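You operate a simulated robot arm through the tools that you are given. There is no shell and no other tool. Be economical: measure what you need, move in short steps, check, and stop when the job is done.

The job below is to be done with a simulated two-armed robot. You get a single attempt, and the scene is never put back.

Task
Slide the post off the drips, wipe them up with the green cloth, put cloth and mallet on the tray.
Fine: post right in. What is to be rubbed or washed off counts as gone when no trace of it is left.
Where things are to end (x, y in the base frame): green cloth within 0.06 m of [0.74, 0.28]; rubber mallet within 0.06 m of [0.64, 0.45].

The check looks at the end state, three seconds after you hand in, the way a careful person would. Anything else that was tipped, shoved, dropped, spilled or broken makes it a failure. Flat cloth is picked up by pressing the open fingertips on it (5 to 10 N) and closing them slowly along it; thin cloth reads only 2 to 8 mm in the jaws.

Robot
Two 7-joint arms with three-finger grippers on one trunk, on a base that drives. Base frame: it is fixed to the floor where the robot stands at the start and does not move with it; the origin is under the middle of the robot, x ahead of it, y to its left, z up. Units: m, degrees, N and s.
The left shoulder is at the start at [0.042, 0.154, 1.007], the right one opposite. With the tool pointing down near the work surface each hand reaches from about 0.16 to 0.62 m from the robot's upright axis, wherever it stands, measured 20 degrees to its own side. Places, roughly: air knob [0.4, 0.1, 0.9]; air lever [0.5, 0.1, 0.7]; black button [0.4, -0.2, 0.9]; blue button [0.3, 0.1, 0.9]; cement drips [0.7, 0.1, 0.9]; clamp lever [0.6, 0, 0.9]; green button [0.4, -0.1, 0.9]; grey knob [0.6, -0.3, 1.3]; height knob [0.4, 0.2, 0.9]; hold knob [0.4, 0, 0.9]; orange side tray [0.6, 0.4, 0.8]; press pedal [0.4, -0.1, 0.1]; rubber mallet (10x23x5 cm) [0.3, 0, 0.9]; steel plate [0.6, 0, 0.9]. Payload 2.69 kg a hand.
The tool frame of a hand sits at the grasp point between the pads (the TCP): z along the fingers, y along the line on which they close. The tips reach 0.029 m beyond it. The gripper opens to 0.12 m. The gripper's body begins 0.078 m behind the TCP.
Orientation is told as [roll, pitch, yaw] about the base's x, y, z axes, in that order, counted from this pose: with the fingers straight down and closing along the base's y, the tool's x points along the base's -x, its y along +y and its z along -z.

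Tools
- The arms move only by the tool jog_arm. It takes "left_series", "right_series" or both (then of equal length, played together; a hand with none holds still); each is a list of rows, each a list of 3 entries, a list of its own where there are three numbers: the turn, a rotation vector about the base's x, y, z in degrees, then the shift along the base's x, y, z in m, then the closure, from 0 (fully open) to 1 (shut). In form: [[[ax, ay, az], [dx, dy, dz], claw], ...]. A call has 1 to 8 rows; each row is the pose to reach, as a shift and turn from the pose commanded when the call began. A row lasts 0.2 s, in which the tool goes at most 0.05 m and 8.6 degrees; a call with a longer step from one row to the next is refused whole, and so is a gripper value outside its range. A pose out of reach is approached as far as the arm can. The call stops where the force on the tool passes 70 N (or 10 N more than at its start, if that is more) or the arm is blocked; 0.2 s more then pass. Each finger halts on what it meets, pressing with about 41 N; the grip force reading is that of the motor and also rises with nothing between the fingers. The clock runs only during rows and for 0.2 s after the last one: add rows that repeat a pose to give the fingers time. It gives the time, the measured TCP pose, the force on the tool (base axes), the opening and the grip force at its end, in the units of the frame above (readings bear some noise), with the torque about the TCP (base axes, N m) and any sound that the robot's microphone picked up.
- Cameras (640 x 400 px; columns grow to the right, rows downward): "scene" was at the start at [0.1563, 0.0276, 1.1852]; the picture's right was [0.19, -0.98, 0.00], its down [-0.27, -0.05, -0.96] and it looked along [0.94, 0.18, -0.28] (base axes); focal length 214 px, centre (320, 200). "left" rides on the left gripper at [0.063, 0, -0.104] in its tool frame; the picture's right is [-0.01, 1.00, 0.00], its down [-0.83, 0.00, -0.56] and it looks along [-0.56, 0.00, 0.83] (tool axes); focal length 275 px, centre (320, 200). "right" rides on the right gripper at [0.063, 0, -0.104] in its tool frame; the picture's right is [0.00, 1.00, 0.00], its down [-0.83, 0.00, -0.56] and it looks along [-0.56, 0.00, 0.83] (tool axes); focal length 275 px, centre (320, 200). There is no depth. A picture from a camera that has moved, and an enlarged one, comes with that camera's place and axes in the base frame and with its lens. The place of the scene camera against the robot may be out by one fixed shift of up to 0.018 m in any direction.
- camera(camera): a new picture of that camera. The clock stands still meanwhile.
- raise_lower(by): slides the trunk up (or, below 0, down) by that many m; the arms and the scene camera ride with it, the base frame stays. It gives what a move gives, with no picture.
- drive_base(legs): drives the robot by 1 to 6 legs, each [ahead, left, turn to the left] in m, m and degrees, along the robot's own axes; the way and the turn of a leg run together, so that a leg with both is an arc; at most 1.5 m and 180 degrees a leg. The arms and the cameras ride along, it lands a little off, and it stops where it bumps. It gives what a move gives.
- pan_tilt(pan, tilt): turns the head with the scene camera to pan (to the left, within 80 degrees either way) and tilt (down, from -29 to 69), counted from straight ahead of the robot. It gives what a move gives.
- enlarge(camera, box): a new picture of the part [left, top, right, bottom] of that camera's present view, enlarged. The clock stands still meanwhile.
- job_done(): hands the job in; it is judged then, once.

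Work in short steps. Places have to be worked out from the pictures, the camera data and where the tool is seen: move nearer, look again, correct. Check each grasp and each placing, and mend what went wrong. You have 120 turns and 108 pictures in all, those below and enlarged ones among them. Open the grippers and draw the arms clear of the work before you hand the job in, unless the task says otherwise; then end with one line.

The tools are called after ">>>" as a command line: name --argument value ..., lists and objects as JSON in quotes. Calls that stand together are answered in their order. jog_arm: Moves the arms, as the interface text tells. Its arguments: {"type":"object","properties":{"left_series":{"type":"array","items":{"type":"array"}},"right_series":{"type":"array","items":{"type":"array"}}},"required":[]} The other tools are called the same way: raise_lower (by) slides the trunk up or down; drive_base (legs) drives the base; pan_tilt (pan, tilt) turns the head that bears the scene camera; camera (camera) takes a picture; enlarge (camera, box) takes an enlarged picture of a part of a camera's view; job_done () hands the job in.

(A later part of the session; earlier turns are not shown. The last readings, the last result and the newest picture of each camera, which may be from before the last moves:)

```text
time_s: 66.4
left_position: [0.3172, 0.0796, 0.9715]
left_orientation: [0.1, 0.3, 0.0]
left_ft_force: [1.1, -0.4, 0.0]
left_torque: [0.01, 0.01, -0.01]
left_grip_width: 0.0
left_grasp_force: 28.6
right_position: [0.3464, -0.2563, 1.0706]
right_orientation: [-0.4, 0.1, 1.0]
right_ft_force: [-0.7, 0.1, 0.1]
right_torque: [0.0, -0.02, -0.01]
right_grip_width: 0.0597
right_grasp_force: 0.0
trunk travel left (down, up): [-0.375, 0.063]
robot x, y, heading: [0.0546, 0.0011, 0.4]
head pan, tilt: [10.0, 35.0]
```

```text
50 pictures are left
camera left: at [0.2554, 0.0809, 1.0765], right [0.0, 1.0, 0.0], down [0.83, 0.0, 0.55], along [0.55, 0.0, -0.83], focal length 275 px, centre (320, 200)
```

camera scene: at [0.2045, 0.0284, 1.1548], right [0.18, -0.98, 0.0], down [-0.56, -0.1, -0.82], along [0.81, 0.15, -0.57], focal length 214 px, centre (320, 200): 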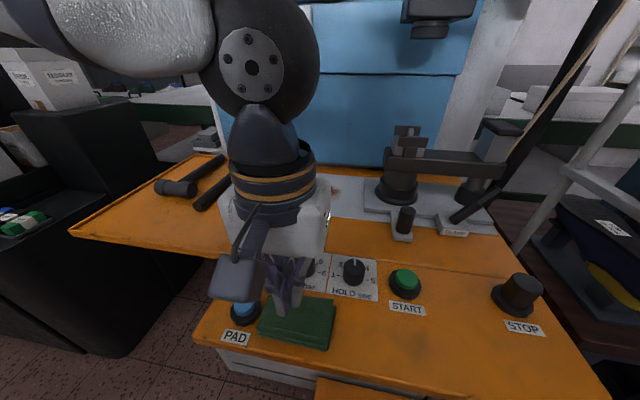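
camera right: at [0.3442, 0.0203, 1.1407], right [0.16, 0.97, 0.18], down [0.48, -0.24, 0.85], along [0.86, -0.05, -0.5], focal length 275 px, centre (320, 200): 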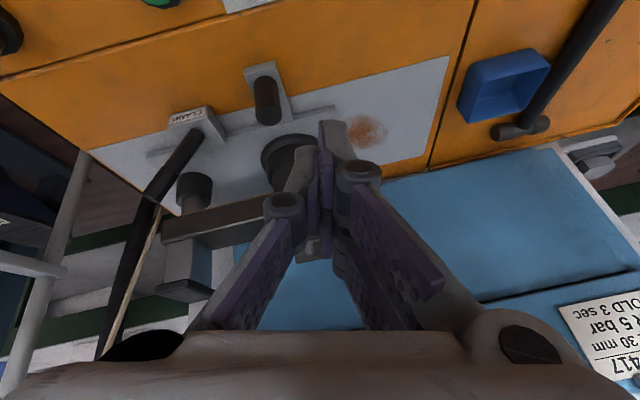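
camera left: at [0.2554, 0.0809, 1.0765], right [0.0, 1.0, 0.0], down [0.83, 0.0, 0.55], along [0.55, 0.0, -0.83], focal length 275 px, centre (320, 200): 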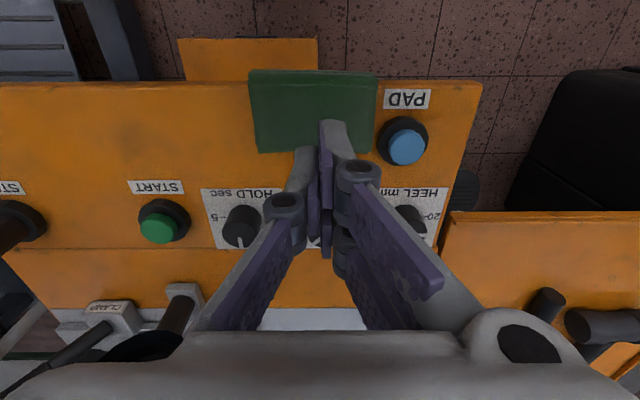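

The cloth is now at about x 0.287–0.346 and y 0.028–0.124, with enough clearance from the knobs. I'll raise the head for clearance and turn the left hand to yaw -90 above it.

>>> pan_tilt --pan 10 --tilt 25

>>> jog_arm --left_series '[[[0, 0, -8], [0.005, 0, 0.01], 0.29], [[0, 0, -16], [0.01, 0, 0.015], 0.29], [[0, 0, -24], [0.01, 0, 0.015], 0.29], [[0, 0, -32], [0.01, 0, 0.015], 0.29], [[0, 0, -40], [0.01, 0, 0.015], 0.29], [[0, 0, -48], [0.01, 0, 0.015], 0.29], [[0, 0, -56], [0.01, 0, 0.015], 0.29], [[0, 0, -64], [0.006, -0.002, 0.015], 0.29]]'

>>> jog_arm --left_series '[[[0, 0, -7], [-0.001, 0, 0], 0.29], [[0, 0, -14], [-0.003, 0, 0], 0.29], [[0, 0, -21], [-0.005, 0, 0], 0.29], [[0, 0, -26.1], [-0.006, 0, 0], 0.29]]'

>>> camera --camera "left"

```text
time_s: 67.1
left_position: [0.316, 0.0795, 0.9714]
left_orientation: [0.0, 0.2, 0.0]
left_ft_force: [0.5, 0.3, -0.2]
left_torque: [0.03, -0.01, -0.01]
left_grip_width: 0.0001
left_grasp_force: 28.8
right_position: [0.3469, -0.2553, 1.0711]
right_orientation: [-0.4, 0.0, 1.0]
right_ft_force: [-0.7, -0.7, 0.2]
right_torque: [0.0, 0.01, -0.04]
right_grip_width: 0.0599
right_grasp_force: 0.2
trunk travel left (down, up): [-0.375, 0.063]
robot x, y, heading: [0.0546, 0.0018, 0.4]
head pan, tilt: [10.0, 25.0]
```

```text
time_s: 68.9
left_position: [0.3243, 0.0775, 0.9855]
left_orientation: [0.0, 0.3, -64.2]
left_ft_force: [0.2, -0.2, -0.5]
left_torque: [0.01, -0.02, -0.02]
left_grip_width: 0.0852
left_grasp_force: 0.1
right_position: [0.3474, -0.2562, 1.072]
right_orientation: [-0.4, 0.0, 1.0]
right_ft_force: [-0.3, 0.1, -0.7]
right_torque: [0.01, 0.0, -0.03]
right_grip_width: 0.06
right_grasp_force: 0.0
trunk travel left (down, up): [-0.375, 0.063]
robot x, y, heading: [0.0538, 0.0009, 0.5]
head pan, tilt: [10.0, 25.0]
```

```text
time_s: 69.9
left_position: [0.3203, 0.0779, 0.9844]
left_orientation: [0.0, 0.4, -90.2]
left_ft_force: [-0.2, -0.3, -0.4]
left_torque: [-0.02, -0.01, -0.07]
left_grip_width: 0.0853
left_grasp_force: 0.1
right_position: [0.3464, -0.2558, 1.0716]
right_orientation: [-0.3, 0.0, 1.0]
right_ft_force: [0.6, 0.3, -0.5]
right_torque: [0.01, 0.0, -0.02]
right_grip_width: 0.0599
right_grasp_force: 0.1
trunk travel left (down, up): [-0.375, 0.063]
robot x, y, heading: [0.0541, 0.001, 0.5]
head pan, tilt: [10.0, 25.0]
```

```text
49 pictures are left
camera left: at [0.3211, 0.1397, 1.0893], right [1.0, -0.01, 0.0], down [-0.01, -0.83, 0.55], along [0.0, -0.55, -0.83], focal length 275 px, centre (320, 200)
```

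left: 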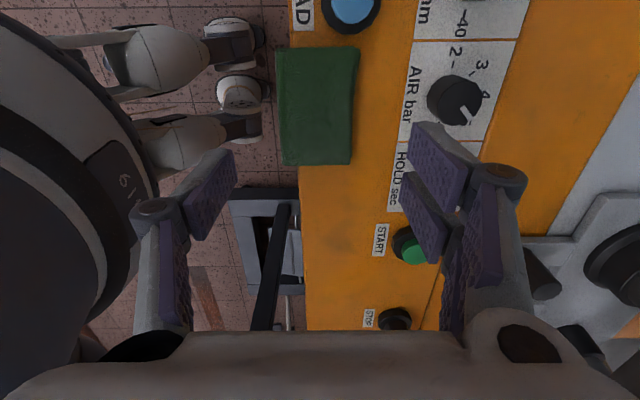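

Cloth is aligned in x. The outer finger joints would land on the AIR knob at y ≈ 0.09, so I'll grip in the gap between the knobs, at y ≈ 0.055. First I'll drag the cloth 2 cm in -y with closed fingers so the grip is centred.

>>> jog_arm --left_series '[[[0, 0, 0], [-0.004, 0, 0], 1], [[0, 0, 0], [-0.004, 0, -0.03], 1], [[0, 0, 0], [-0.004, 0, -0.06], 1], [[0, 0, 0], [-0.004, 0, -0.08], 1], [[0, 0, 0], [-0.004, 0, -0.085], 1]]'

```text
time_s: 71.1
left_position: [0.3159, 0.0776, 0.8981]
left_orientation: [0.1, 0.3, -90.2]
left_ft_force: [0.3, -0.2, 0.3]
left_torque: [-0.01, 0.0, 0.0]
left_grip_width: 0.0
left_grasp_force: 28.2
right_position: [0.3463, -0.2565, 1.0706]
right_orientation: [-0.3, 0.0, 1.0]
right_ft_force: [-0.1, -0.2, 0.4]
right_torque: [-0.02, -0.03, 0.0]
right_grip_width: 0.0601
right_grasp_force: 0.1
trunk travel left (down, up): [-0.375, 0.063]
robot x, y, heading: [0.0539, 0.0025, 0.3]
head pan, tilt: [10.0, 25.0]
```

>>> jog_arm --left_series '[[[0, 0, 0], [0, 0, -0.003], 1], [[0, 0, 0], [0, 0, -0.005], 1], [[0, 0, 0], [-0.003, -0.008, -0.005], 1], [[0, 0, 0], [-0.005, -0.016, -0.005], 1], [[0, 0, 0], [-0.005, -0.023, -0.005], 1], [[0, 0, 0], [-0.005, -0.023, 0.02], 1], [[0, 0, 0], [-0.005, -0.023, 0.06], 1], [[0, 0, 0], [-0.003, -0.023, 0.09], 0.36]]'

>>> camera --camera "left"

```text
time_s: 72.9
left_position: [0.313, 0.0536, 0.9884]
left_orientation: [-0.1, 0.3, -90.1]
left_ft_force: [0.4, -0.2, 0.4]
left_torque: [-0.02, -0.01, 0.0]
left_grip_width: 0.0771
left_grasp_force: 0.2
right_position: [0.3471, -0.2556, 1.07]
right_orientation: [-0.4, 0.1, 1.0]
right_ft_force: [-0.3, 0.4, 0.3]
right_torque: [0.0, 0.01, 0.02]
right_grip_width: 0.06
right_grasp_force: 0.2
trunk travel left (down, up): [-0.375, 0.063]
robot x, y, heading: [0.0549, -0.0033, 0.2]
head pan, tilt: [10.0, 25.0]
```

```text
48 pictures are left
camera left: at [0.3147, 0.1164, 1.0942], right [1.0, -0.01, 0.0], down [0.0, -0.83, 0.55], along [0.0, -0.55, -0.83], focal length 275 px, centre (320, 200)
```

left: 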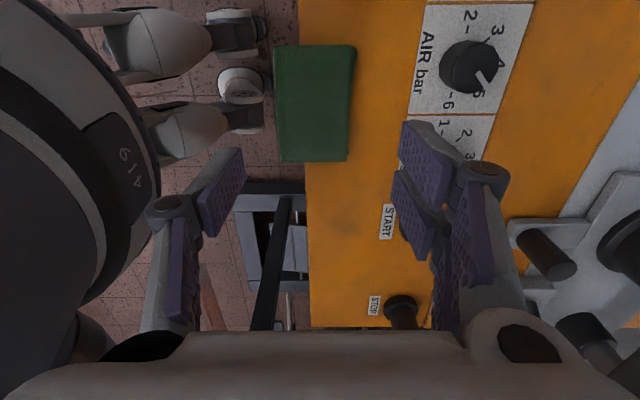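

The cloth is centred under the hand at about [0.310, 0.0535]. I'll lower with a 7.7 cm opening to tip height just above the panel.

>>> jog_arm --left_series '[[[0, 0, 0], [-0.003, 0, -0.03], 0.36], [[0, 0, 0], [-0.003, 0, -0.06], 0.36], [[0, 0, 0], [-0.003, 0, -0.08], 0.36], [[0, 0, 0], [-0.003, 0, -0.093], 0.36], [[0, 0, 0], [-0.003, 0, -0.101], 0.36]]'

>>> camera --camera "left"

```text
time_s: 74.1
left_position: [0.3099, 0.0541, 0.8893]
left_orientation: [0.0, 0.3, -90.1]
left_ft_force: [-0.3, 0.2, 0.2]
left_torque: [0.01, -0.01, -0.04]
left_grip_width: 0.0768
left_grasp_force: 0.1
right_position: [0.3471, -0.2571, 1.071]
right_orientation: [-0.3, 0.1, 1.0]
right_ft_force: [0.1, -0.1, 0.0]
right_torque: [-0.03, -0.01, -0.02]
right_grip_width: 0.0601
right_grasp_force: 0.0
trunk travel left (down, up): [-0.375, 0.063]
robot x, y, heading: [0.0563, 0.0019, 0.5]
head pan, tilt: [10.0, 25.0]
```

```text
47 pictures are left
camera left: at [0.3111, 0.1176, 0.9939], right [1.0, -0.01, 0.0], down [-0.01, -0.83, 0.55], along [0.0, -0.55, -0.83], focal length 275 px, centre (320, 200)
```

left: 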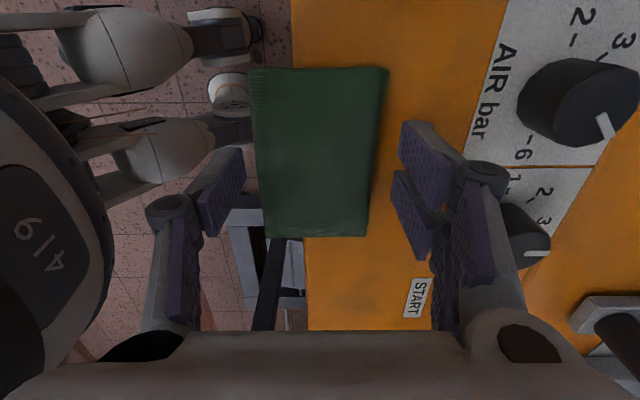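

The fingers straddle the cloth. I'll drop 3 mm more and close.

>>> jog_arm --left_series '[[[0, 0, 0], [0, 0, -0.003], 0.42], [[0, 0, 0], [0, 0, -0.003], 0.5], [[0, 0, 0], [0, 0, -0.003], 0.6], [[0, 0, 0], [0, 0, -0.003], 0.75], [[0, 0, 0], [0, 0, -0.003], 0.9], [[0, 0, 0], [0, 0, -0.003], 1], [[0, 0, 0], [0, 0, -0.003], 1]]'

>>> camera --camera "left"

```text
time_s: 75.7
left_position: [0.3087, 0.0551, 0.8856]
left_orientation: [0.0, 0.3, -90.1]
left_ft_force: [0.2, -0.1, 4.9]
left_torque: [0.01, 0.05, -0.05]
left_grip_width: 0.0612
left_grasp_force: 41.0
right_position: [0.3473, -0.2557, 1.0718]
right_orientation: [-0.4, 0.1, 1.0]
right_ft_force: [-0.2, -0.3, 0.1]
right_torque: [0.01, 0.0, 0.0]
right_grip_width: 0.06
right_grasp_force: 0.1
trunk travel left (down, up): [-0.375, 0.063]
robot x, y, heading: [0.0552, 0.0017, 0.5]
head pan, tilt: [10.0, 25.0]
```

```text
46 pictures are left
camera left: at [0.3113, 0.1183, 0.9909], right [1.0, -0.01, 0.0], down [-0.01, -0.83, 0.55], along [0.0, -0.55, -0.83], focal length 275 px, centre (320, 200)
```

left: 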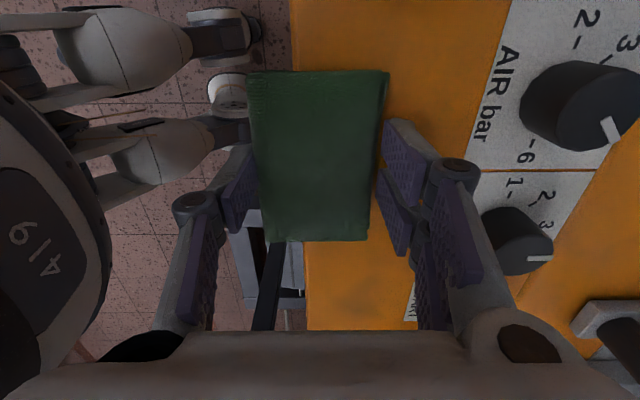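

Gripped as a block, 61 mm at 41 N, with cloth showing below the tips. I'll lift and check.

>>> jog_arm --left_series '[[[0, 0, 0], [0, 0, 0.015], 1], [[0, 0, 0], [0, 0, 0.04], 1], [[0, 0, 0], [0, 0, 0.08], 1], [[0, 0, 0], [0.01, 0, 0.12], 1]]'

>>> camera --camera "left"

>>> camera --camera "scene"

```text
time_s: 76.7
left_position: [0.3197, 0.0518, 1.0065]
left_orientation: [0.1, 0.4, -90.1]
left_ft_force: [-0.7, 0.3, -1.2]
left_torque: [-0.01, 0.01, -0.02]
left_grip_width: 0.0612
left_grasp_force: 40.8
right_position: [0.348, -0.2565, 1.0704]
right_orientation: [-0.2, 0.1, 1.0]
right_ft_force: [-0.6, -0.6, -0.2]
right_torque: [0.01, -0.04, -0.02]
right_grip_width: 0.0599
right_grasp_force: 0.1
trunk travel left (down, up): [-0.375, 0.063]
robot x, y, heading: [0.0556, -0.0023, 0.2]
head pan, tilt: [10.0, 25.0]
```

```text
45 pictures are left
camera left: at [0.3206, 0.1146, 1.1106], right [1.0, -0.01, 0.0], down [-0.01, -0.83, 0.55], along [0.0, -0.55, -0.83], focal length 275 px, centre (320, 200)
```

left: 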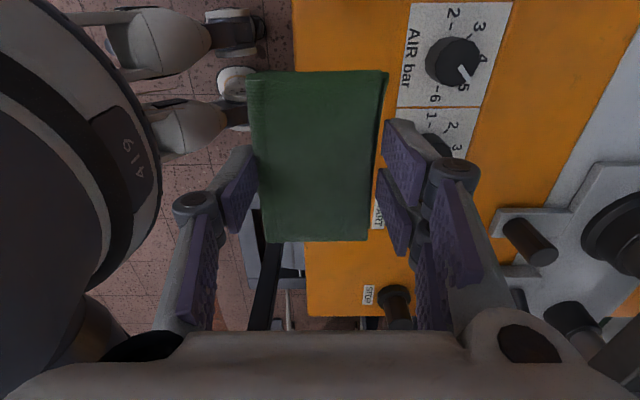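

```text
44 pictures are left
camera scene: at [0.2086, 0.029, 1.1706], right [0.18, -0.98, 0.0], down [-0.42, -0.08, -0.91], along [0.89, 0.16, -0.42], focal length 214 px, centre (320, 200)
```

scene: 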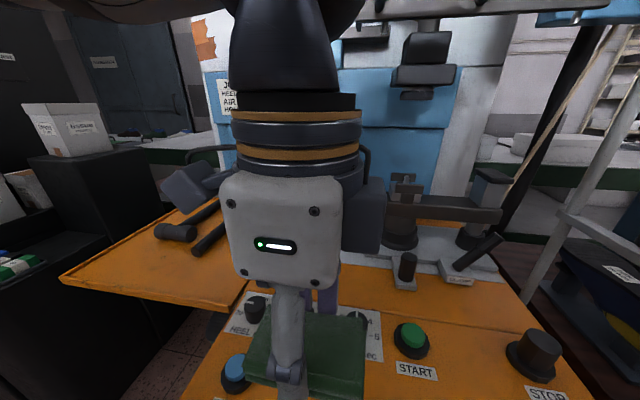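

Cloth is firmly held. I'll rotate back to yaw 0 (cloth's long axis along x) while moving out toward the plate.

>>> jog_arm --left_series '[[[0, 0, 8], [0.01, 0.006, 0], 1], [[0, 0, 16], [0.02, 0.012, 0], 1], [[0, 0, 24], [0.03, 0.018, 0], 1], [[0, 0, 32], [0.045, 0.024, 0], 1], [[0, 0, 40], [0.06, 0.03, 0], 1], [[0, 0, 48], [0.08, 0.035, 0], 1], [[0, 0, 56], [0.1, 0.04, 0], 1], [[0, 0, 64], [0.12, 0.045, 0], 1]]'

>>> jog_arm --left_series '[[[0, 0, 7], [0.03, 0, 0], 1], [[0, 0, 14], [0.06, 0, 0], 1], [[0, 0, 20], [0.095, 0, 0], 1], [[0, 0, 26], [0.13, 0, -0.01], 1], [[0, 0, 26], [0.165, 0, -0.02], 1], [[0, 0, 26], [0.195, 0, -0.03], 1]]'

>>> pan_tilt --pan 5 --tilt 38

>>> camera --camera "left"

>>> camera --camera "scene"

```text
time_s: 78.5
left_position: [0.4403, 0.1018, 1.0057]
left_orientation: [0.0, 0.2, -25.9]
left_ft_force: [0.3, 0.1, 0.0]
left_torque: [-0.01, 0.01, -0.02]
left_grip_width: 0.0608
left_grasp_force: 40.7
right_position: [0.3473, -0.2561, 1.0708]
right_orientation: [-0.3, 0.1, 1.0]
right_ft_force: [-0.4, -0.5, -0.1]
right_torque: [-0.03, 0.0, 0.04]
right_grip_width: 0.0599
right_grasp_force: 0.1
trunk travel left (down, up): [-0.375, 0.063]
robot x, y, heading: [0.0532, 0.0029, 0.4]
head pan, tilt: [10.0, 25.0]
```

```text
time_s: 79.9
left_position: [0.6075, 0.1033, 0.9798]
left_orientation: [0.1, 0.2, -0.2]
left_ft_force: [-0.4, 0.0, -0.6]
left_torque: [-0.02, -0.01, 0.0]
left_grip_width: 0.0611
left_grasp_force: 41.0
left hand out of reach, approached as far as the arm can: row 6
right_position: [0.3457, -0.2549, 1.0721]
right_orientation: [-0.4, 0.2, 1.0]
right_ft_force: [0.0, 0.6, -0.6]
right_torque: [-0.02, 0.0, 0.0]
right_grip_width: 0.0601
right_grasp_force: 0.1
trunk travel left (down, up): [-0.375, 0.063]
robot x, y, heading: [0.0557, 0.0043, 0.4]
head pan, tilt: [10.0, 25.0]
```

```text
time_s: 80.7
left_position: [0.6078, 0.1027, 0.978]
left_orientation: [0.0, 0.2, -0.1]
left_ft_force: [0.2, -1.0, -0.7]
left_torque: [-0.02, 0.0, 0.0]
left_grip_width: 0.0607
left_grasp_force: 40.6
right_position: [0.3467, -0.2557, 1.0715]
right_orientation: [-0.4, 0.2, 1.0]
right_ft_force: [-0.6, -0.5, -0.8]
right_torque: [-0.01, 0.0, 0.0]
right_grip_width: 0.0599
right_grasp_force: 0.0
trunk travel left (down, up): [-0.375, 0.063]
robot x, y, heading: [0.0544, 0.0045, 0.2]
head pan, tilt: [5.0, 38.0]
```

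```text
43 pictures are left
camera left: at [0.5467, 0.1035, 1.0839], right [0.01, 1.0, 0.0], down [0.83, -0.01, 0.55], along [0.55, 0.0, -0.83], focal length 275 px, centre (320, 200)
```

left: 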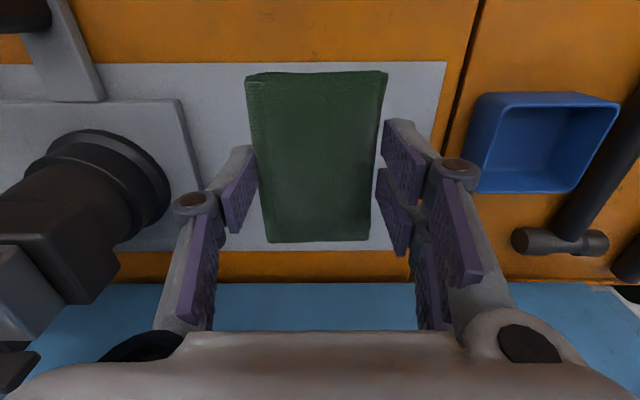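

```text
42 pictures are left
camera scene: at [0.2039, 0.0207, 1.1503], right [0.09, -1.0, 0.0], down [-0.61, -0.06, -0.79], along [0.78, 0.07, -0.62], focal length 214 px, centre (320, 200)
```

scene: 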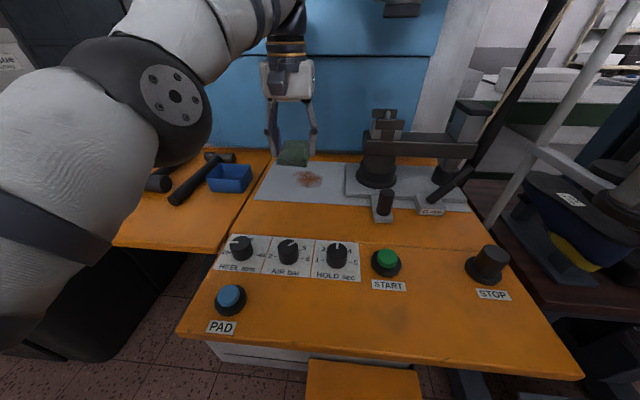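

At this stance the left arm barely reaches the drips. Standing further left and forward, away from the pedal, and turned right about 30° would cover both the drips and the tray. I'll tuck the hand in and drive there in steps.

>>> jog_arm --left_series '[[[0, 0, 0], [-0.03, 0, 0.01], 1], [[0, 0, 0], [-0.07, 0, 0.03], 1], [[0, 0, 0], [-0.11, 0, 0.05], 1], [[0, 0, 0], [-0.15, 0, 0.07], 1], [[0, 0, 0], [-0.18, 0, 0.07], 1]]'

>>> drive_base --legs '[[0, 0.31, 0], [0.05, 0, 0]]'

>>> pan_tilt --pan 0 --tilt 60

>>> camera --camera "scene"

```text
time_s: 81.9
left_position: [0.561, 0.0847, 1.0596]
left_orientation: [0.1, 0.2, 0.0]
left_ft_force: [-0.4, 1.1, -1.0]
left_torque: [0.0, 0.02, -0.01]
left_grip_width: 0.061
left_grasp_force: 40.8
left hand out of reach, approached as far as the arm can: row 1, 2, 3, 4, 5
right_position: [0.3472, -0.2557, 1.0702]
right_orientation: [-0.4, 0.2, 1.1]
right_ft_force: [0.9, -0.1, 0.5]
right_torque: [-0.04, 0.04, -0.01]
right_grip_width: 0.0598
right_grasp_force: 0.0
trunk travel left (down, up): [-0.375, 0.063]
robot x, y, heading: [0.0537, 0.0002, 0.4]
head pan, tilt: [5.0, 38.0]
```

```text
time_s: 85.3
left_position: [0.6066, 0.3967, 1.0587]
left_orientation: [0.0, 0.4, 0.3]
left_ft_force: [0.7, -0.1, -0.5]
left_torque: [-0.05, 0.05, 0.0]
left_grip_width: 0.0609
left_grasp_force: 41.1
right_position: [0.3959, 0.0554, 1.0713]
right_orientation: [-0.5, 0.2, 1.2]
right_ft_force: [0.1, -0.6, -0.5]
right_torque: [0.02, 0.03, -0.04]
right_grip_width: 0.0599
right_grasp_force: 0.1
trunk travel left (down, up): [-0.375, 0.063]
robot x, y, heading: [0.1007, 0.3109, 0.5]
head pan, tilt: [5.0, 38.0]
```

```text
time_s: 86.2
left_position: [0.6057, 0.3973, 1.059]
left_orientation: [0.1, 0.3, 0.1]
left_ft_force: [0.0, 0.5, -0.8]
left_torque: [0.01, 0.01, 0.01]
left_grip_width: 0.0609
left_grasp_force: 41.0
right_position: [0.3952, 0.056, 1.0721]
right_orientation: [-0.3, 0.1, 1.2]
right_ft_force: [-0.1, 0.1, 0.7]
right_torque: [-0.05, 0.01, 0.0]
right_grip_width: 0.0601
right_grasp_force: 0.0
trunk travel left (down, up): [-0.375, 0.063]
robot x, y, heading: [0.0996, 0.314, 0.9]
head pan, tilt: [0.0, 60.0]
```

```text
41 pictures are left
camera scene: at [0.2313, 0.3241, 1.1206], right [0.01, -1.0, 0.0], down [-0.87, -0.01, -0.5], along [0.5, 0.01, -0.87], focal length 214 px, centre (320, 200)
```

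scene: 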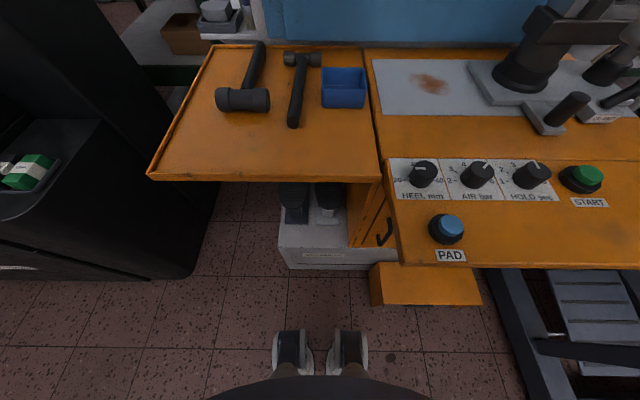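

The way forward is open here. I'll tuck the hand in more, then move to about (0.17, 0.35) and turn right 38°, keeping clear of the pedal corner.

>>> jog_arm --left_series '[[[0, 0, 0], [-0.04, 0, 0], 1], [[0, 0, 0], [-0.08, 0, 0], 1], [[0, 0, 0], [-0.12, 0, 0], 1], [[0, 0, 0], [-0.14, 0, 0], 1]]'

>>> drive_base --legs '[[0, 0.04, 0], [0.07, 0, 0], [0, 0, -38]]'

>>> pan_tilt --pan 10 --tilt 45

>>> camera --camera "scene"

```text
time_s: 87.2
left_position: [0.4675, 0.3972, 1.0589]
left_orientation: [0.1, 0.1, 0.3]
left_ft_force: [-0.3, -0.1, -0.8]
left_torque: [0.01, -0.01, -0.04]
left_grip_width: 0.0608
left_grasp_force: 41.4
right_position: [0.3946, 0.0553, 1.0716]
right_orientation: [-0.4, 0.0, 1.2]
right_ft_force: [-0.2, 0.3, -0.1]
right_torque: [-0.01, 0.01, -0.03]
right_grip_width: 0.0597
right_grasp_force: 0.1
trunk travel left (down, up): [-0.375, 0.063]
robot x, y, heading: [0.1005, 0.3113, 0.7]
head pan, tilt: [0.0, 60.0]
```

```text
time_s: 90.5
left_position: [0.5134, 0.1991, 1.0596]
left_orientation: [0.1, 0.2, -36.7]
left_ft_force: [0.4, 0.6, -0.1]
left_torque: [0.01, 0.02, -0.02]
left_grip_width: 0.0607
left_grasp_force: 41.0
right_position: [0.251, -0.0292, 1.0715]
right_orientation: [-0.4, 0.1, -35.7]
right_ft_force: [0.5, -0.1, -0.1]
right_torque: [0.01, 0.01, 0.02]
right_grip_width: 0.0598
right_grasp_force: 0.1
trunk travel left (down, up): [-0.375, 0.063]
robot x, y, heading: [0.1722, 0.3519, -36.3]
head pan, tilt: [0.0, 60.0]
```

```text
time_s: 91.3
left_position: [0.5137, 0.1994, 1.0604]
left_orientation: [0.1, 0.2, -36.7]
left_ft_force: [0.4, -0.5, -0.1]
left_torque: [0.0, 0.01, -0.04]
left_grip_width: 0.0608
left_grasp_force: 40.8
right_position: [0.2519, -0.0296, 1.0713]
right_orientation: [-0.3, 0.1, -35.6]
right_ft_force: [-0.3, -0.4, 0.3]
right_torque: [0.01, -0.02, -0.01]
right_grip_width: 0.0601
right_grasp_force: 0.0
trunk travel left (down, up): [-0.375, 0.063]
robot x, y, heading: [0.1682, 0.3499, -36.2]
head pan, tilt: [10.0, 45.0]
```

```text
40 pictures are left
camera scene: at [0.2948, 0.2891, 1.1399], right [-0.44, -0.9, 0.0], down [-0.63, 0.31, -0.71], along [0.63, -0.31, -0.71], focal length 214 px, centre (320, 200)
```

scene: 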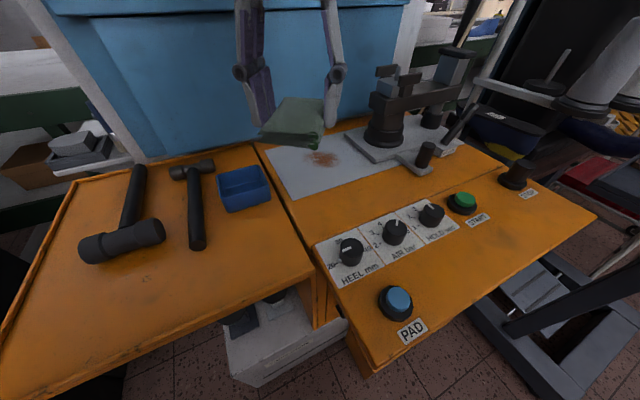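

The stance works well; the drips are at about [0.668, 0.092]. I'll move the cloth above them and down to z ≈ 0.92.

>>> jog_arm --left_series '[[[0, 0, 0], [0.03, -0.022, -0.02], 1], [[0, 0, 0], [0.06, -0.044, -0.04], 1], [[0, 0, 0], [0.09, -0.066, -0.06], 1], [[0, 0, 0], [0.12, -0.088, -0.08], 1], [[0, 0, 0], [0.15, -0.107, -0.1], 1], [[0, 0, 0], [0.154, -0.109, -0.135], 1]]'

>>> camera --camera "scene"

>>> camera --camera "left"

```text
time_s: 92.7
left_position: [0.6652, 0.0918, 0.9233]
left_orientation: [0.1, 0.2, -36.7]
left_ft_force: [-0.8, 0.6, -0.4]
left_torque: [-0.02, -0.02, 0.0]
left_grip_width: 0.061
left_grasp_force: 41.6
right_position: [0.2519, -0.0302, 1.0708]
right_orientation: [-0.4, 0.1, -35.6]
right_ft_force: [-0.6, 0.3, -0.9]
right_torque: [0.0, 0.03, -0.01]
right_grip_width: 0.0601
right_grasp_force: 0.1
trunk travel left (down, up): [-0.375, 0.063]
robot x, y, heading: [0.171, 0.3519, -36.1]
head pan, tilt: [10.0, 45.0]
```

```text
39 pictures are left
camera scene: at [0.2948, 0.2893, 1.14], right [-0.44, -0.9, 0.0], down [-0.63, 0.31, -0.71], along [0.63, -0.31, -0.71], focal length 214 px, centre (320, 200)
```

scene: 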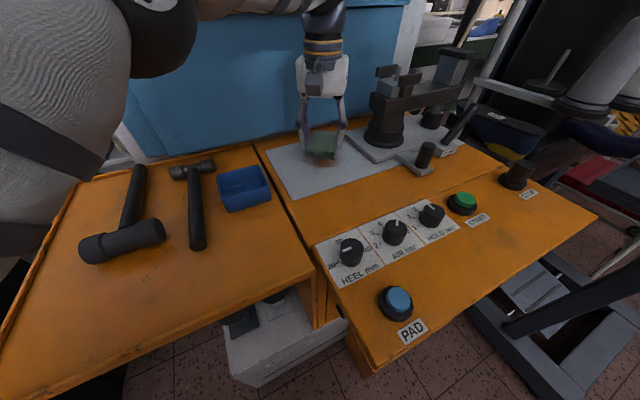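

```text
38 pictures are left
camera left: at [0.6159, 0.1302, 1.0268], right [0.6, 0.8, 0.0], down [0.66, -0.5, 0.55], along [0.44, -0.33, -0.83], focal length 275 px, centre (320, 200)
```

left: 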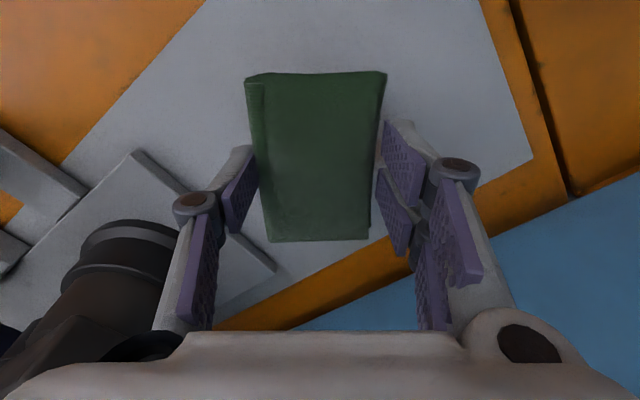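

The carriage edge is at y ≈ -0.006, so there's good margin. I'll lower until the cloth presses the plate.

>>> jog_arm --left_series '[[[0, 0, 0], [0.003, 0, -0.015], 1], [[0, 0, 0], [0.003, 0, -0.025], 1], [[0, 0, 0], [0.003, 0, -0.03], 1], [[0, 0, 0], [0.003, 0, -0.034], 1]]'

```text
time_s: 93.7
left_position: [0.6707, 0.0918, 0.8903]
left_orientation: [0.0, 0.2, -36.7]
left_ft_force: [-0.4, -0.2, -1.0]
left_torque: [0.01, -0.03, -0.03]
left_grip_width: 0.0609
left_grasp_force: 41.1
right_position: [0.2506, -0.0286, 1.0699]
right_orientation: [-0.4, 0.0, -35.7]
right_ft_force: [-0.9, -0.4, 0.1]
right_torque: [-0.01, 0.01, 0.0]
right_grip_width: 0.0599
right_grasp_force: 0.1
trunk travel left (down, up): [-0.375, 0.063]
robot x, y, heading: [0.1721, 0.3548, -36.3]
head pan, tilt: [10.0, 45.0]
```

>>> jog_arm --left_series '[[[0, 0, 0], [0, 0, -0.002], 1], [[0, 0, 0], [0, 0, -0.004], 1], [[0, 0, 0], [0, 0, -0.004], 1]]'

```text
time_s: 94.5
left_position: [0.6703, 0.0913, 0.8881]
left_orientation: [0.2, 0.0, -36.7]
left_ft_force: [0.6, 0.8, 6.6]
left_torque: [-0.32, -0.22, 0.02]
left_grip_width: 0.0607
left_grasp_force: 40.9
right_position: [0.2507, -0.0288, 1.0709]
right_orientation: [-0.4, 0.2, -35.5]
right_ft_force: [0.5, 0.4, 0.0]
right_torque: [0.01, 0.0, -0.01]
right_grip_width: 0.06
right_grasp_force: 0.1
trunk travel left (down, up): [-0.375, 0.063]
robot x, y, heading: [0.1698, 0.3524, -36.1]
head pan, tilt: [10.0, 45.0]
```

Contact at 6.6 N. I'll press about 1.2 mm more and make wiping strokes over the patch.

>>> jog_arm --left_series '[[[0, 0, 0], [0, 0.023, -0.0012], 1], [[0, 0, 0], [0, -0.022, -0.0012], 1], [[0, 0, 0], [0.018, -0.022, -0.0012], 1], [[0, 0, 0], [0.018, 0.023, -0.0012], 1], [[0, 0, 0], [-0.02, 0.023, -0.0012], 1], [[0, 0, 0], [-0.02, -0.022, -0.0012], 1], [[0, 0, 0], [0.0, 0.0, -0.0012], 1], [[0, 0, 0], [0.025, 0.023, -0.0012], 1]]'

>>> jog_arm --left_series '[[[0, 0, 0], [-0.01, -0.045, 0], 1], [[0, 0, 0], [-0.025, 0, 0], 1], [[0, 0, 0], [-0.04, -0.045, 0], 1], [[0, 0, 0], [-0.05, 0, 0], 1], [[0, 0, 0], [-0.02, 0.005, 0.01], 1], [[0, 0, 0], [-0.03, 0.03, 0.04], 1], [[0, 0, 0], [-0.05, 0.06, 0.07], 1], [[0, 0, 0], [-0.07, 0.09, 0.1], 1]]'

>>> camera --camera "scene"

>>> enlarge --camera "scene" --box '[250, 110, 410, 210]'

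```text
time_s: 96.3
left_position: [0.6937, 0.113, 0.8864]
left_orientation: [0.1, 0.3, -36.8]
left_ft_force: [-4.3, -4.8, 14.4]
left_torque: [-0.66, -0.3, -0.27]
left_grip_width: 0.0609
left_grasp_force: 41.4
left hand out of reach, approached as far as the arm can: row 3
right_position: [0.2489, -0.0284, 1.0723]
right_orientation: [-0.3, 0.2, -35.6]
right_ft_force: [-0.3, -0.7, -0.5]
right_torque: [0.01, -0.01, -0.01]
right_grip_width: 0.06
right_grasp_force: 0.1
trunk travel left (down, up): [-0.375, 0.063]
robot x, y, heading: [0.168, 0.3513, -36.2]
head pan, tilt: [10.0, 45.0]
```

```text
time_s: 98.1
left_position: [0.6285, 0.2051, 0.9875]
left_orientation: [0.1, 0.0, -36.7]
left_ft_force: [-0.7, 0.7, -0.4]
left_torque: [-0.02, -0.01, -0.02]
left_grip_width: 0.0608
left_grasp_force: 40.8
left hand out of reach, approached as far as the arm can: row 1
right_position: [0.2515, -0.0274, 1.0718]
right_orientation: [-0.4, 0.0, -35.7]
right_ft_force: [-0.6, 0.1, 0.3]
right_torque: [-0.05, 0.04, -0.02]
right_grip_width: 0.06
right_grasp_force: 0.0
trunk travel left (down, up): [-0.375, 0.063]
robot x, y, heading: [0.1678, 0.354, -36.2]
head pan, tilt: [10.0, 45.0]
```

```text
37 pictures are left
camera scene: at [0.2952, 0.2905, 1.1401], right [-0.44, -0.9, 0.0], down [-0.63, 0.31, -0.71], along [0.63, -0.31, -0.71], focal length 214 px, centre (320, 200)
```

scene: 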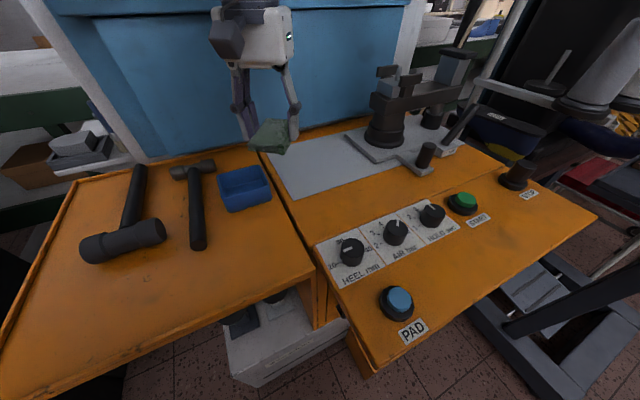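

```text
4.00 times, centred on (330, 160) of scene
camera zoom: at [0.2952, 0.2905, 1.1401], right [-0.44, -0.9, 0.0], down [-0.63, 0.31, -0.71], along [0.63, -0.31, -0.71], focal length 858 px, centre (280, 360)
```

zoom: 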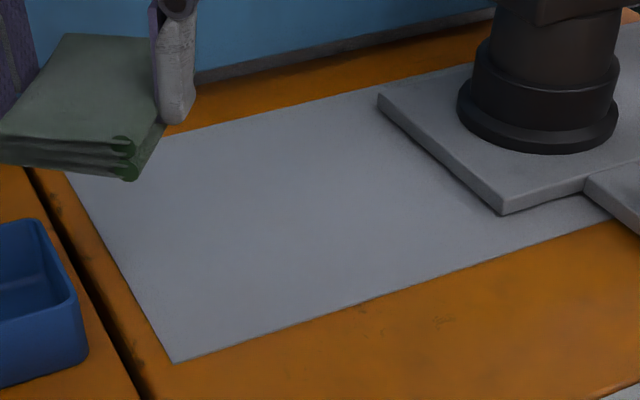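

The plate looks clean. Next I'll place the cloth near [0.74, 0.28], behind the blue box, so I'm zooming in to see the free space.

>>> enlarge --camera "scene" --box '[160, 120, 320, 220]'

>>> camera --camera "left"

```text
4.00 times, centred on (240, 170) of scene
camera zoom: at [0.2952, 0.2905, 1.1401], right [-0.44, -0.9, 0.0], down [-0.63, 0.31, -0.71], along [0.63, -0.31, -0.71], focal length 858 px, centre (640, 320)
```

zoom: 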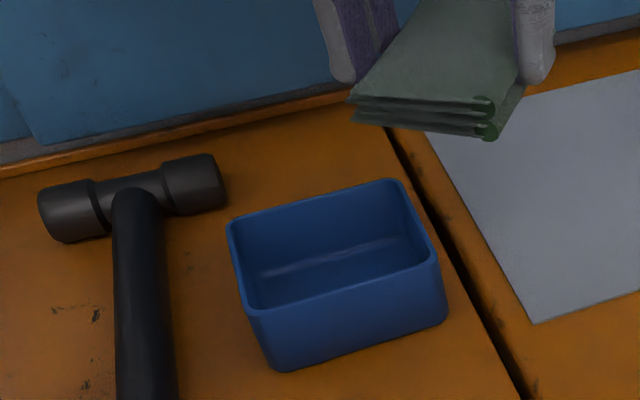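

```text
34 pictures are left
camera left: at [0.5787, 0.2434, 1.092], right [0.6, 0.8, 0.0], down [0.66, -0.5, 0.55], along [0.44, -0.33, -0.83], focal length 275 px, centre (320, 200)
```

left: 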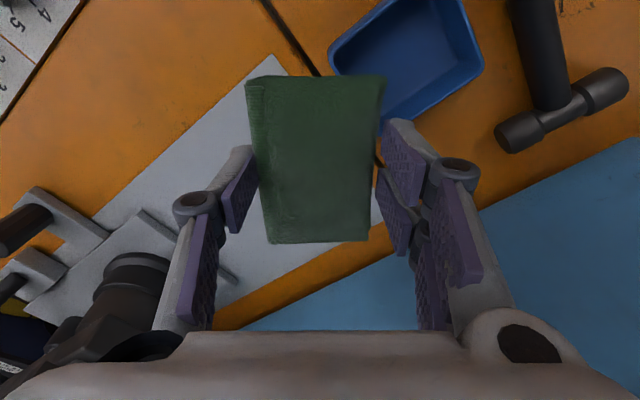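

The free patch on the tray is x 0.67–0.82 and y 0.225–0.325, between the box, the hammer head and the panel gap. I'll go to [0.755, 0.265] with yaw -20 so cloth and finger joints clear the hammer.

>>> jog_arm --left_series '[[[0, 0, 5.5], [0.035, 0.018, -0.005], 1], [[0, 0, 11], [0.07, 0.036, -0.01], 1], [[0, 0, 16.7], [0.1, 0.05, -0.02], 1], [[0, 0, 16.7], [0.126, 0.06, -0.04], 1], [[0, 0, 16.7], [0.126, 0.06, -0.055], 1]]'

>>> enlarge --camera "scene" --box '[160, 90, 320, 190]'

>>> camera --camera "left"

```text
time_s: 99.3
left_position: [0.7421, 0.2602, 0.935]
left_orientation: [-0.2, 0.6, -20.2]
left_ft_force: [-57.2, -9.6, 18.1]
left_torque: [-0.06, 0.87, 0.39]
left_grip_width: 0.0627
left_grasp_force: 41.2
right_position: [0.243, -0.0293, 1.0729]
right_orientation: [-0.1, -0.2, -35.8]
right_ft_force: [0.0, -0.7, 0.7]
right_torque: [0.02, -0.01, 0.02]
right_grip_width: 0.06
right_grasp_force: 0.2
trunk travel left (down, up): [-0.375, 0.063]
robot x, y, heading: [0.1738, 0.354, -36.1]
head pan, tilt: [10.0, 45.0]
```

```text
4.00 times, centred on (240, 140) of scene
camera zoom: at [0.2869, 0.2883, 1.1409], right [-0.44, -0.9, 0.0], down [-0.63, 0.31, -0.71], along [0.64, -0.31, -0.7], focal length 858 px, centre (640, 440)
```

zoom: 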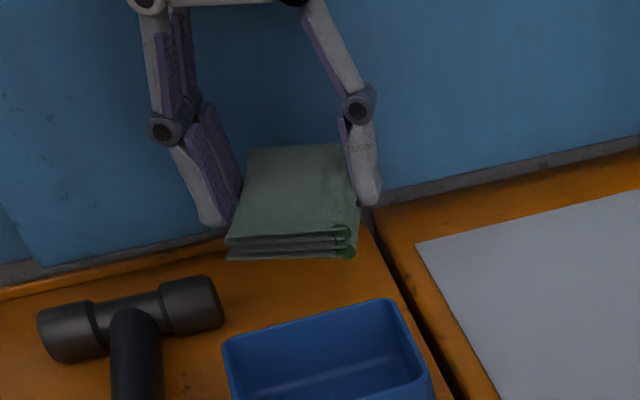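

```text
32 pictures are left
camera left: at [0.6856, 0.2819, 1.0412], right [0.35, 0.94, 0.0], down [0.79, -0.29, 0.55], along [0.51, -0.19, -0.84], focal length 275 px, centre (320, 200)
```

left: 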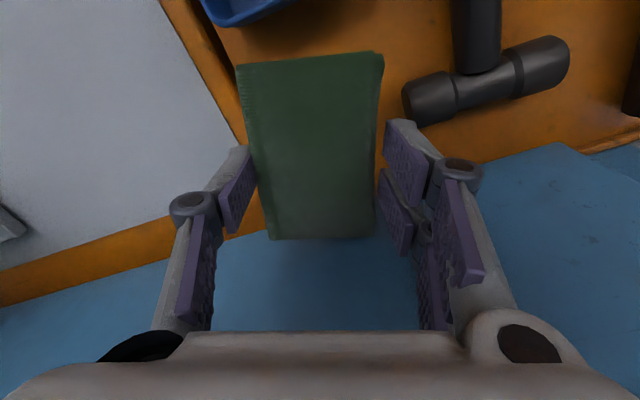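

The cloth's front touched the blue wall (x ≈ 0.795). I'll back off to x ≈ 0.732 and turn to yaw -5, so it lies straight in the free patch.

>>> jog_arm --left_series '[[[0, 0, 0], [-0.025, 0, 0], 1], [[0, 0, 5], [-0.028, 0.001, 0], 1], [[0, 0, 10], [-0.028, 0.002, 0], 1], [[0, 0, 15], [-0.025, 0.003, 0], 1], [[0, 0, 15], [-0.022, 0.003, -0.008], 1]]'

>>> enlarge --camera "scene" --box '[160, 90, 320, 190]'

>>> camera --camera "left"

```text
time_s: 100.5
left_position: [0.7298, 0.2663, 0.9214]
left_orientation: [0.1, 0.2, -5.0]
left_ft_force: [0.3, 0.0, 0.1]
left_torque: [0.02, -0.03, 0.0]
left_grip_width: 0.0626
left_grasp_force: 41.0
right_position: [0.2523, -0.0292, 1.0708]
right_orientation: [-0.4, 0.2, -35.5]
right_ft_force: [0.1, -0.2, -0.1]
right_torque: [-0.01, 0.0, 0.0]
right_grip_width: 0.0601
right_grasp_force: 0.1
trunk travel left (down, up): [-0.375, 0.063]
robot x, y, heading: [0.172, 0.351, -36.0]
head pan, tilt: [10.0, 45.0]
```

```text
4.00 times, centred on (240, 140) of scene
camera zoom: at [0.295, 0.2891, 1.1399], right [-0.44, -0.9, 0.0], down [-0.63, 0.31, -0.71], along [0.63, -0.31, -0.71], focal length 858 px, centre (640, 440)
```

zoom: 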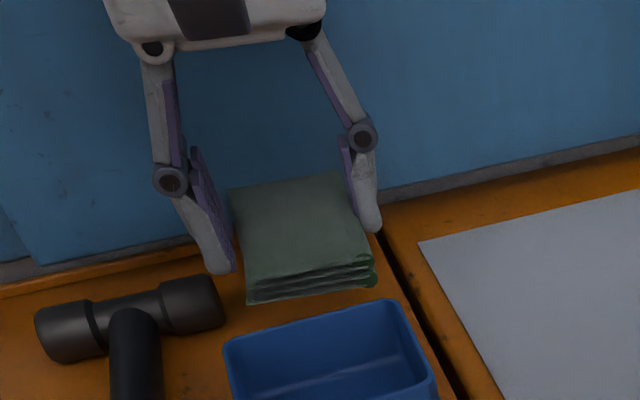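

```text
30 pictures are left
camera left: at [0.6684, 0.2729, 1.0271], right [0.09, 1.0, 0.0], down [0.83, -0.08, 0.55], along [0.55, -0.05, -0.83], focal length 275 px, centre (320, 200)
```

left: 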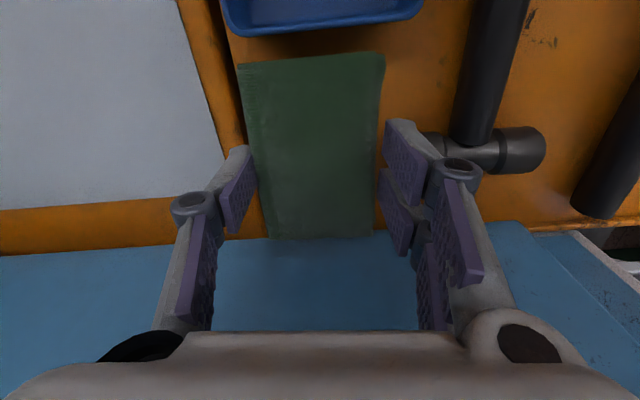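

The finger joints are actually high, about 6 cm above the tips, so only the tips need to clear the hammer. I'll shift 8 mm in -y and lower to the tray.

>>> jog_arm --left_series '[[[0, 0, 0], [0.001, -0.008, 0], 1], [[0, 0, 0], [0.001, -0.008, -0.015], 1], [[0, 0, 0], [0.001, -0.008, -0.025], 1], [[0, 0, 0], [0.001, -0.008, -0.031], 1], [[0, 0, 0], [0.001, -0.008, -0.034], 1]]'

>>> enlarge --camera "scene" --box '[160, 90, 320, 190]'

```text
time_s: 101.7
left_position: [0.7308, 0.2578, 0.8881]
left_orientation: [0.0, 0.3, -4.9]
left_ft_force: [0.2, 0.2, -0.1]
left_torque: [-0.05, -0.05, 0.0]
left_grip_width: 0.0621
left_grasp_force: 41.2
right_position: [0.2516, -0.0289, 1.0719]
right_orientation: [-0.4, 0.0, -35.6]
right_ft_force: [0.1, -0.2, -0.3]
right_torque: [0.0, 0.0, -0.01]
right_grip_width: 0.06
right_grasp_force: 0.0
trunk travel left (down, up): [-0.375, 0.063]
robot x, y, heading: [0.169, 0.3491, -36.4]
head pan, tilt: [10.0, 45.0]
```

```text
4.00 times, centred on (240, 140) of scene
camera zoom: at [0.2948, 0.2891, 1.14], right [-0.44, -0.9, 0.0], down [-0.63, 0.31, -0.71], along [0.63, -0.31, -0.71], focal length 858 px, centre (640, 440)
```

zoom: 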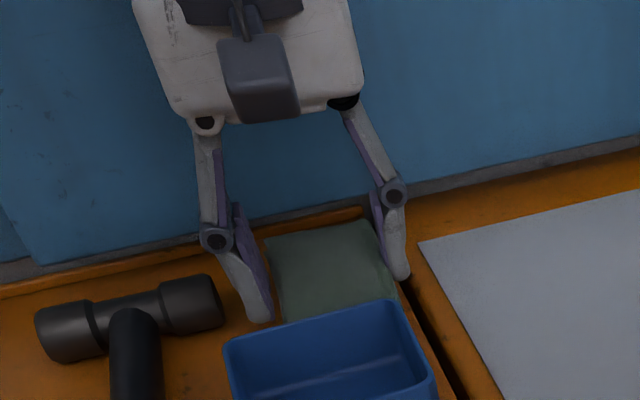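

Clear all round. I'll ease +5 mm in y, down about 2 mm, and open slightly to release.

>>> jog_arm --left_series '[[[0, 0, 0], [0, 0.005, 0], 1], [[0, 0, 0], [0, 0.005, -0.002], 1], [[0, 0, 0], [0, 0.005, -0.002], 0.46], [[0, 0, 0], [0, 0.005, -0.002], 0.42], [[0, 0, 0], [0, 0.005, -0.002], 0.41], [[0, 0, 0], [0, 0.005, 0.015], 0.41], [[0, 0, 0], [0, 0.005, 0.04], 0.41], [[0, 0, 0], [0, 0.005, 0.08], 0.41]]'

>>> enlarge --camera "scene" --box '[160, 90, 320, 190]'

>>> camera --camera "left"

```text
time_s: 103.5
left_position: [0.7286, 0.2675, 0.9709]
left_orientation: [0.1, 0.2, -5.0]
left_ft_force: [-0.3, 0.1, 0.1]
left_torque: [0.02, 0.0, -0.01]
left_grip_width: 0.0707
left_grasp_force: 0.1
right_position: [0.2518, -0.0296, 1.073]
right_orientation: [-0.3, 0.1, -35.6]
right_ft_force: [-0.8, 1.0, 0.1]
right_torque: [-0.01, -0.01, 0.0]
right_grip_width: 0.0601
right_grasp_force: 0.0
trunk travel left (down, up): [-0.375, 0.063]
robot x, y, heading: [0.1703, 0.356, -36.1]
head pan, tilt: [10.0, 45.0]
```

```text
4.00 times, centred on (240, 140) of scene
camera zoom: at [0.2944, 0.2893, 1.1401], right [-0.44, -0.9, 0.0], down [-0.63, 0.31, -0.71], along [0.63, -0.31, -0.71], focal length 858 px, centre (640, 440)
```

zoom: 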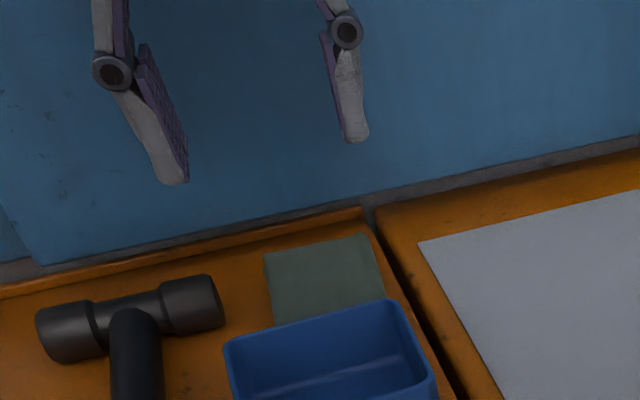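

```text
27 pictures are left
camera left: at [0.668, 0.2733, 1.0758], right [0.09, 1.0, 0.0], down [0.83, -0.08, 0.55], along [0.55, -0.05, -0.83], focal length 275 px, centre (320, 200)
```

left: 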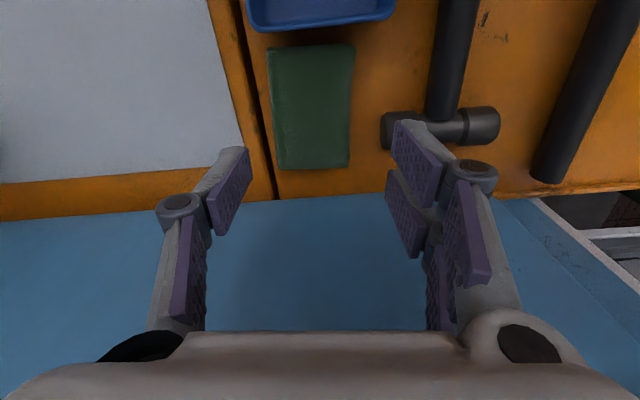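

The cloth lies flat at about [0.723, 0.263], 2.4 cm from its target, and the neighbours are untouched. I'll retract and do a final inspection.

>>> jog_arm --left_series '[[[0, 0, 0], [-0.01, 0, 0.04], 0.41], [[0, 0, 0], [-0.05, 0.01, 0.06], 0.41], [[0, 0, 0], [-0.09, 0.02, 0.08], 0.41], [[0, 0, 0], [-0.13, 0.03, 0.1], 0.41], [[0, 0, 0], [-0.17, 0.05, 0.11], 0.2], [[0, 0, 0], [-0.21, 0.07, 0.11], 0], [[0, 0, 0], [-0.24, 0.1, 0.11], 0]]'

>>> camera --camera "scene"

>>> enlarge --camera "scene" --box '[250, 90, 450, 215]'

>>> camera --camera "left"

```text
time_s: 105.1
left_position: [0.6411, 0.4039, 1.1308]
left_orientation: [0.0, 0.3, -5.1]
left_ft_force: [0.2, 1.0, -0.1]
left_torque: [-0.14, -0.06, -0.02]
left_grip_width: 0.1201
left_grasp_force: 0.1
left hand out of reach, approached as far as the arm can: row 3, 4, 5, 6, 7
right_position: [0.25, -0.0281, 1.0713]
right_orientation: [-0.4, 0.1, -35.6]
right_ft_force: [-0.6, 0.4, 0.7]
right_torque: [-0.04, 0.01, -0.03]
right_grip_width: 0.0598
right_grasp_force: 0.0
trunk travel left (down, up): [-0.375, 0.063]
robot x, y, heading: [0.17, 0.3527, -36.1]
head pan, tilt: [10.0, 45.0]
```

```text
26 pictures are left
camera scene: at [0.2881, 0.2796, 1.1405], right [-0.58, -0.81, 0.0], down [-0.57, 0.41, -0.71], along [0.58, -0.41, -0.7], focal length 214 px, centre (320, 200)
```

scene: 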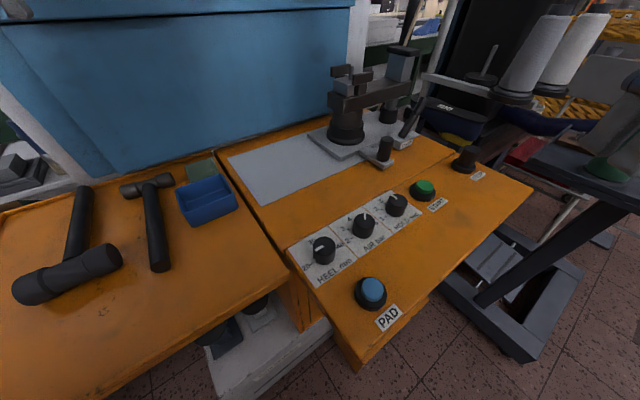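

```text
3.20 times, centred on (350, 152) of scene
camera zoom: at [0.2881, 0.2796, 1.1405], right [-0.58, -0.81, 0.0], down [-0.57, 0.41, -0.71], along [0.58, -0.41, -0.7], focal length 686 px, centre (224, 352)
```

zoom: 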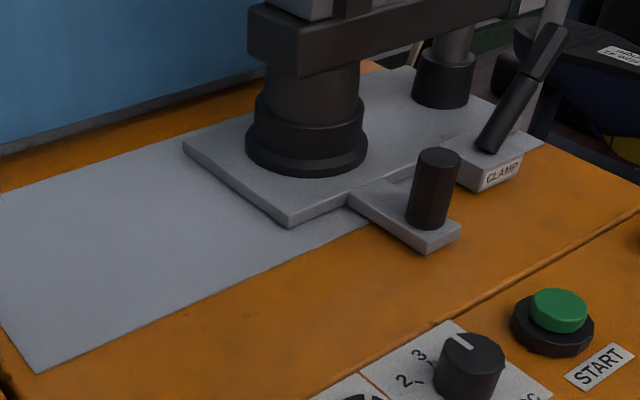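

```text
24 pictures are left
camera left: at [0.58, 0.4106, 1.2366], right [0.09, 1.0, 0.0], down [0.83, -0.08, 0.55], along [0.55, -0.05, -0.83], focal length 275 px, centre (320, 200)
```

left: 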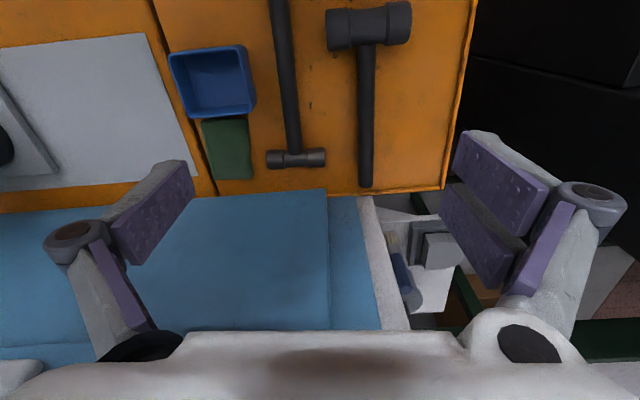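

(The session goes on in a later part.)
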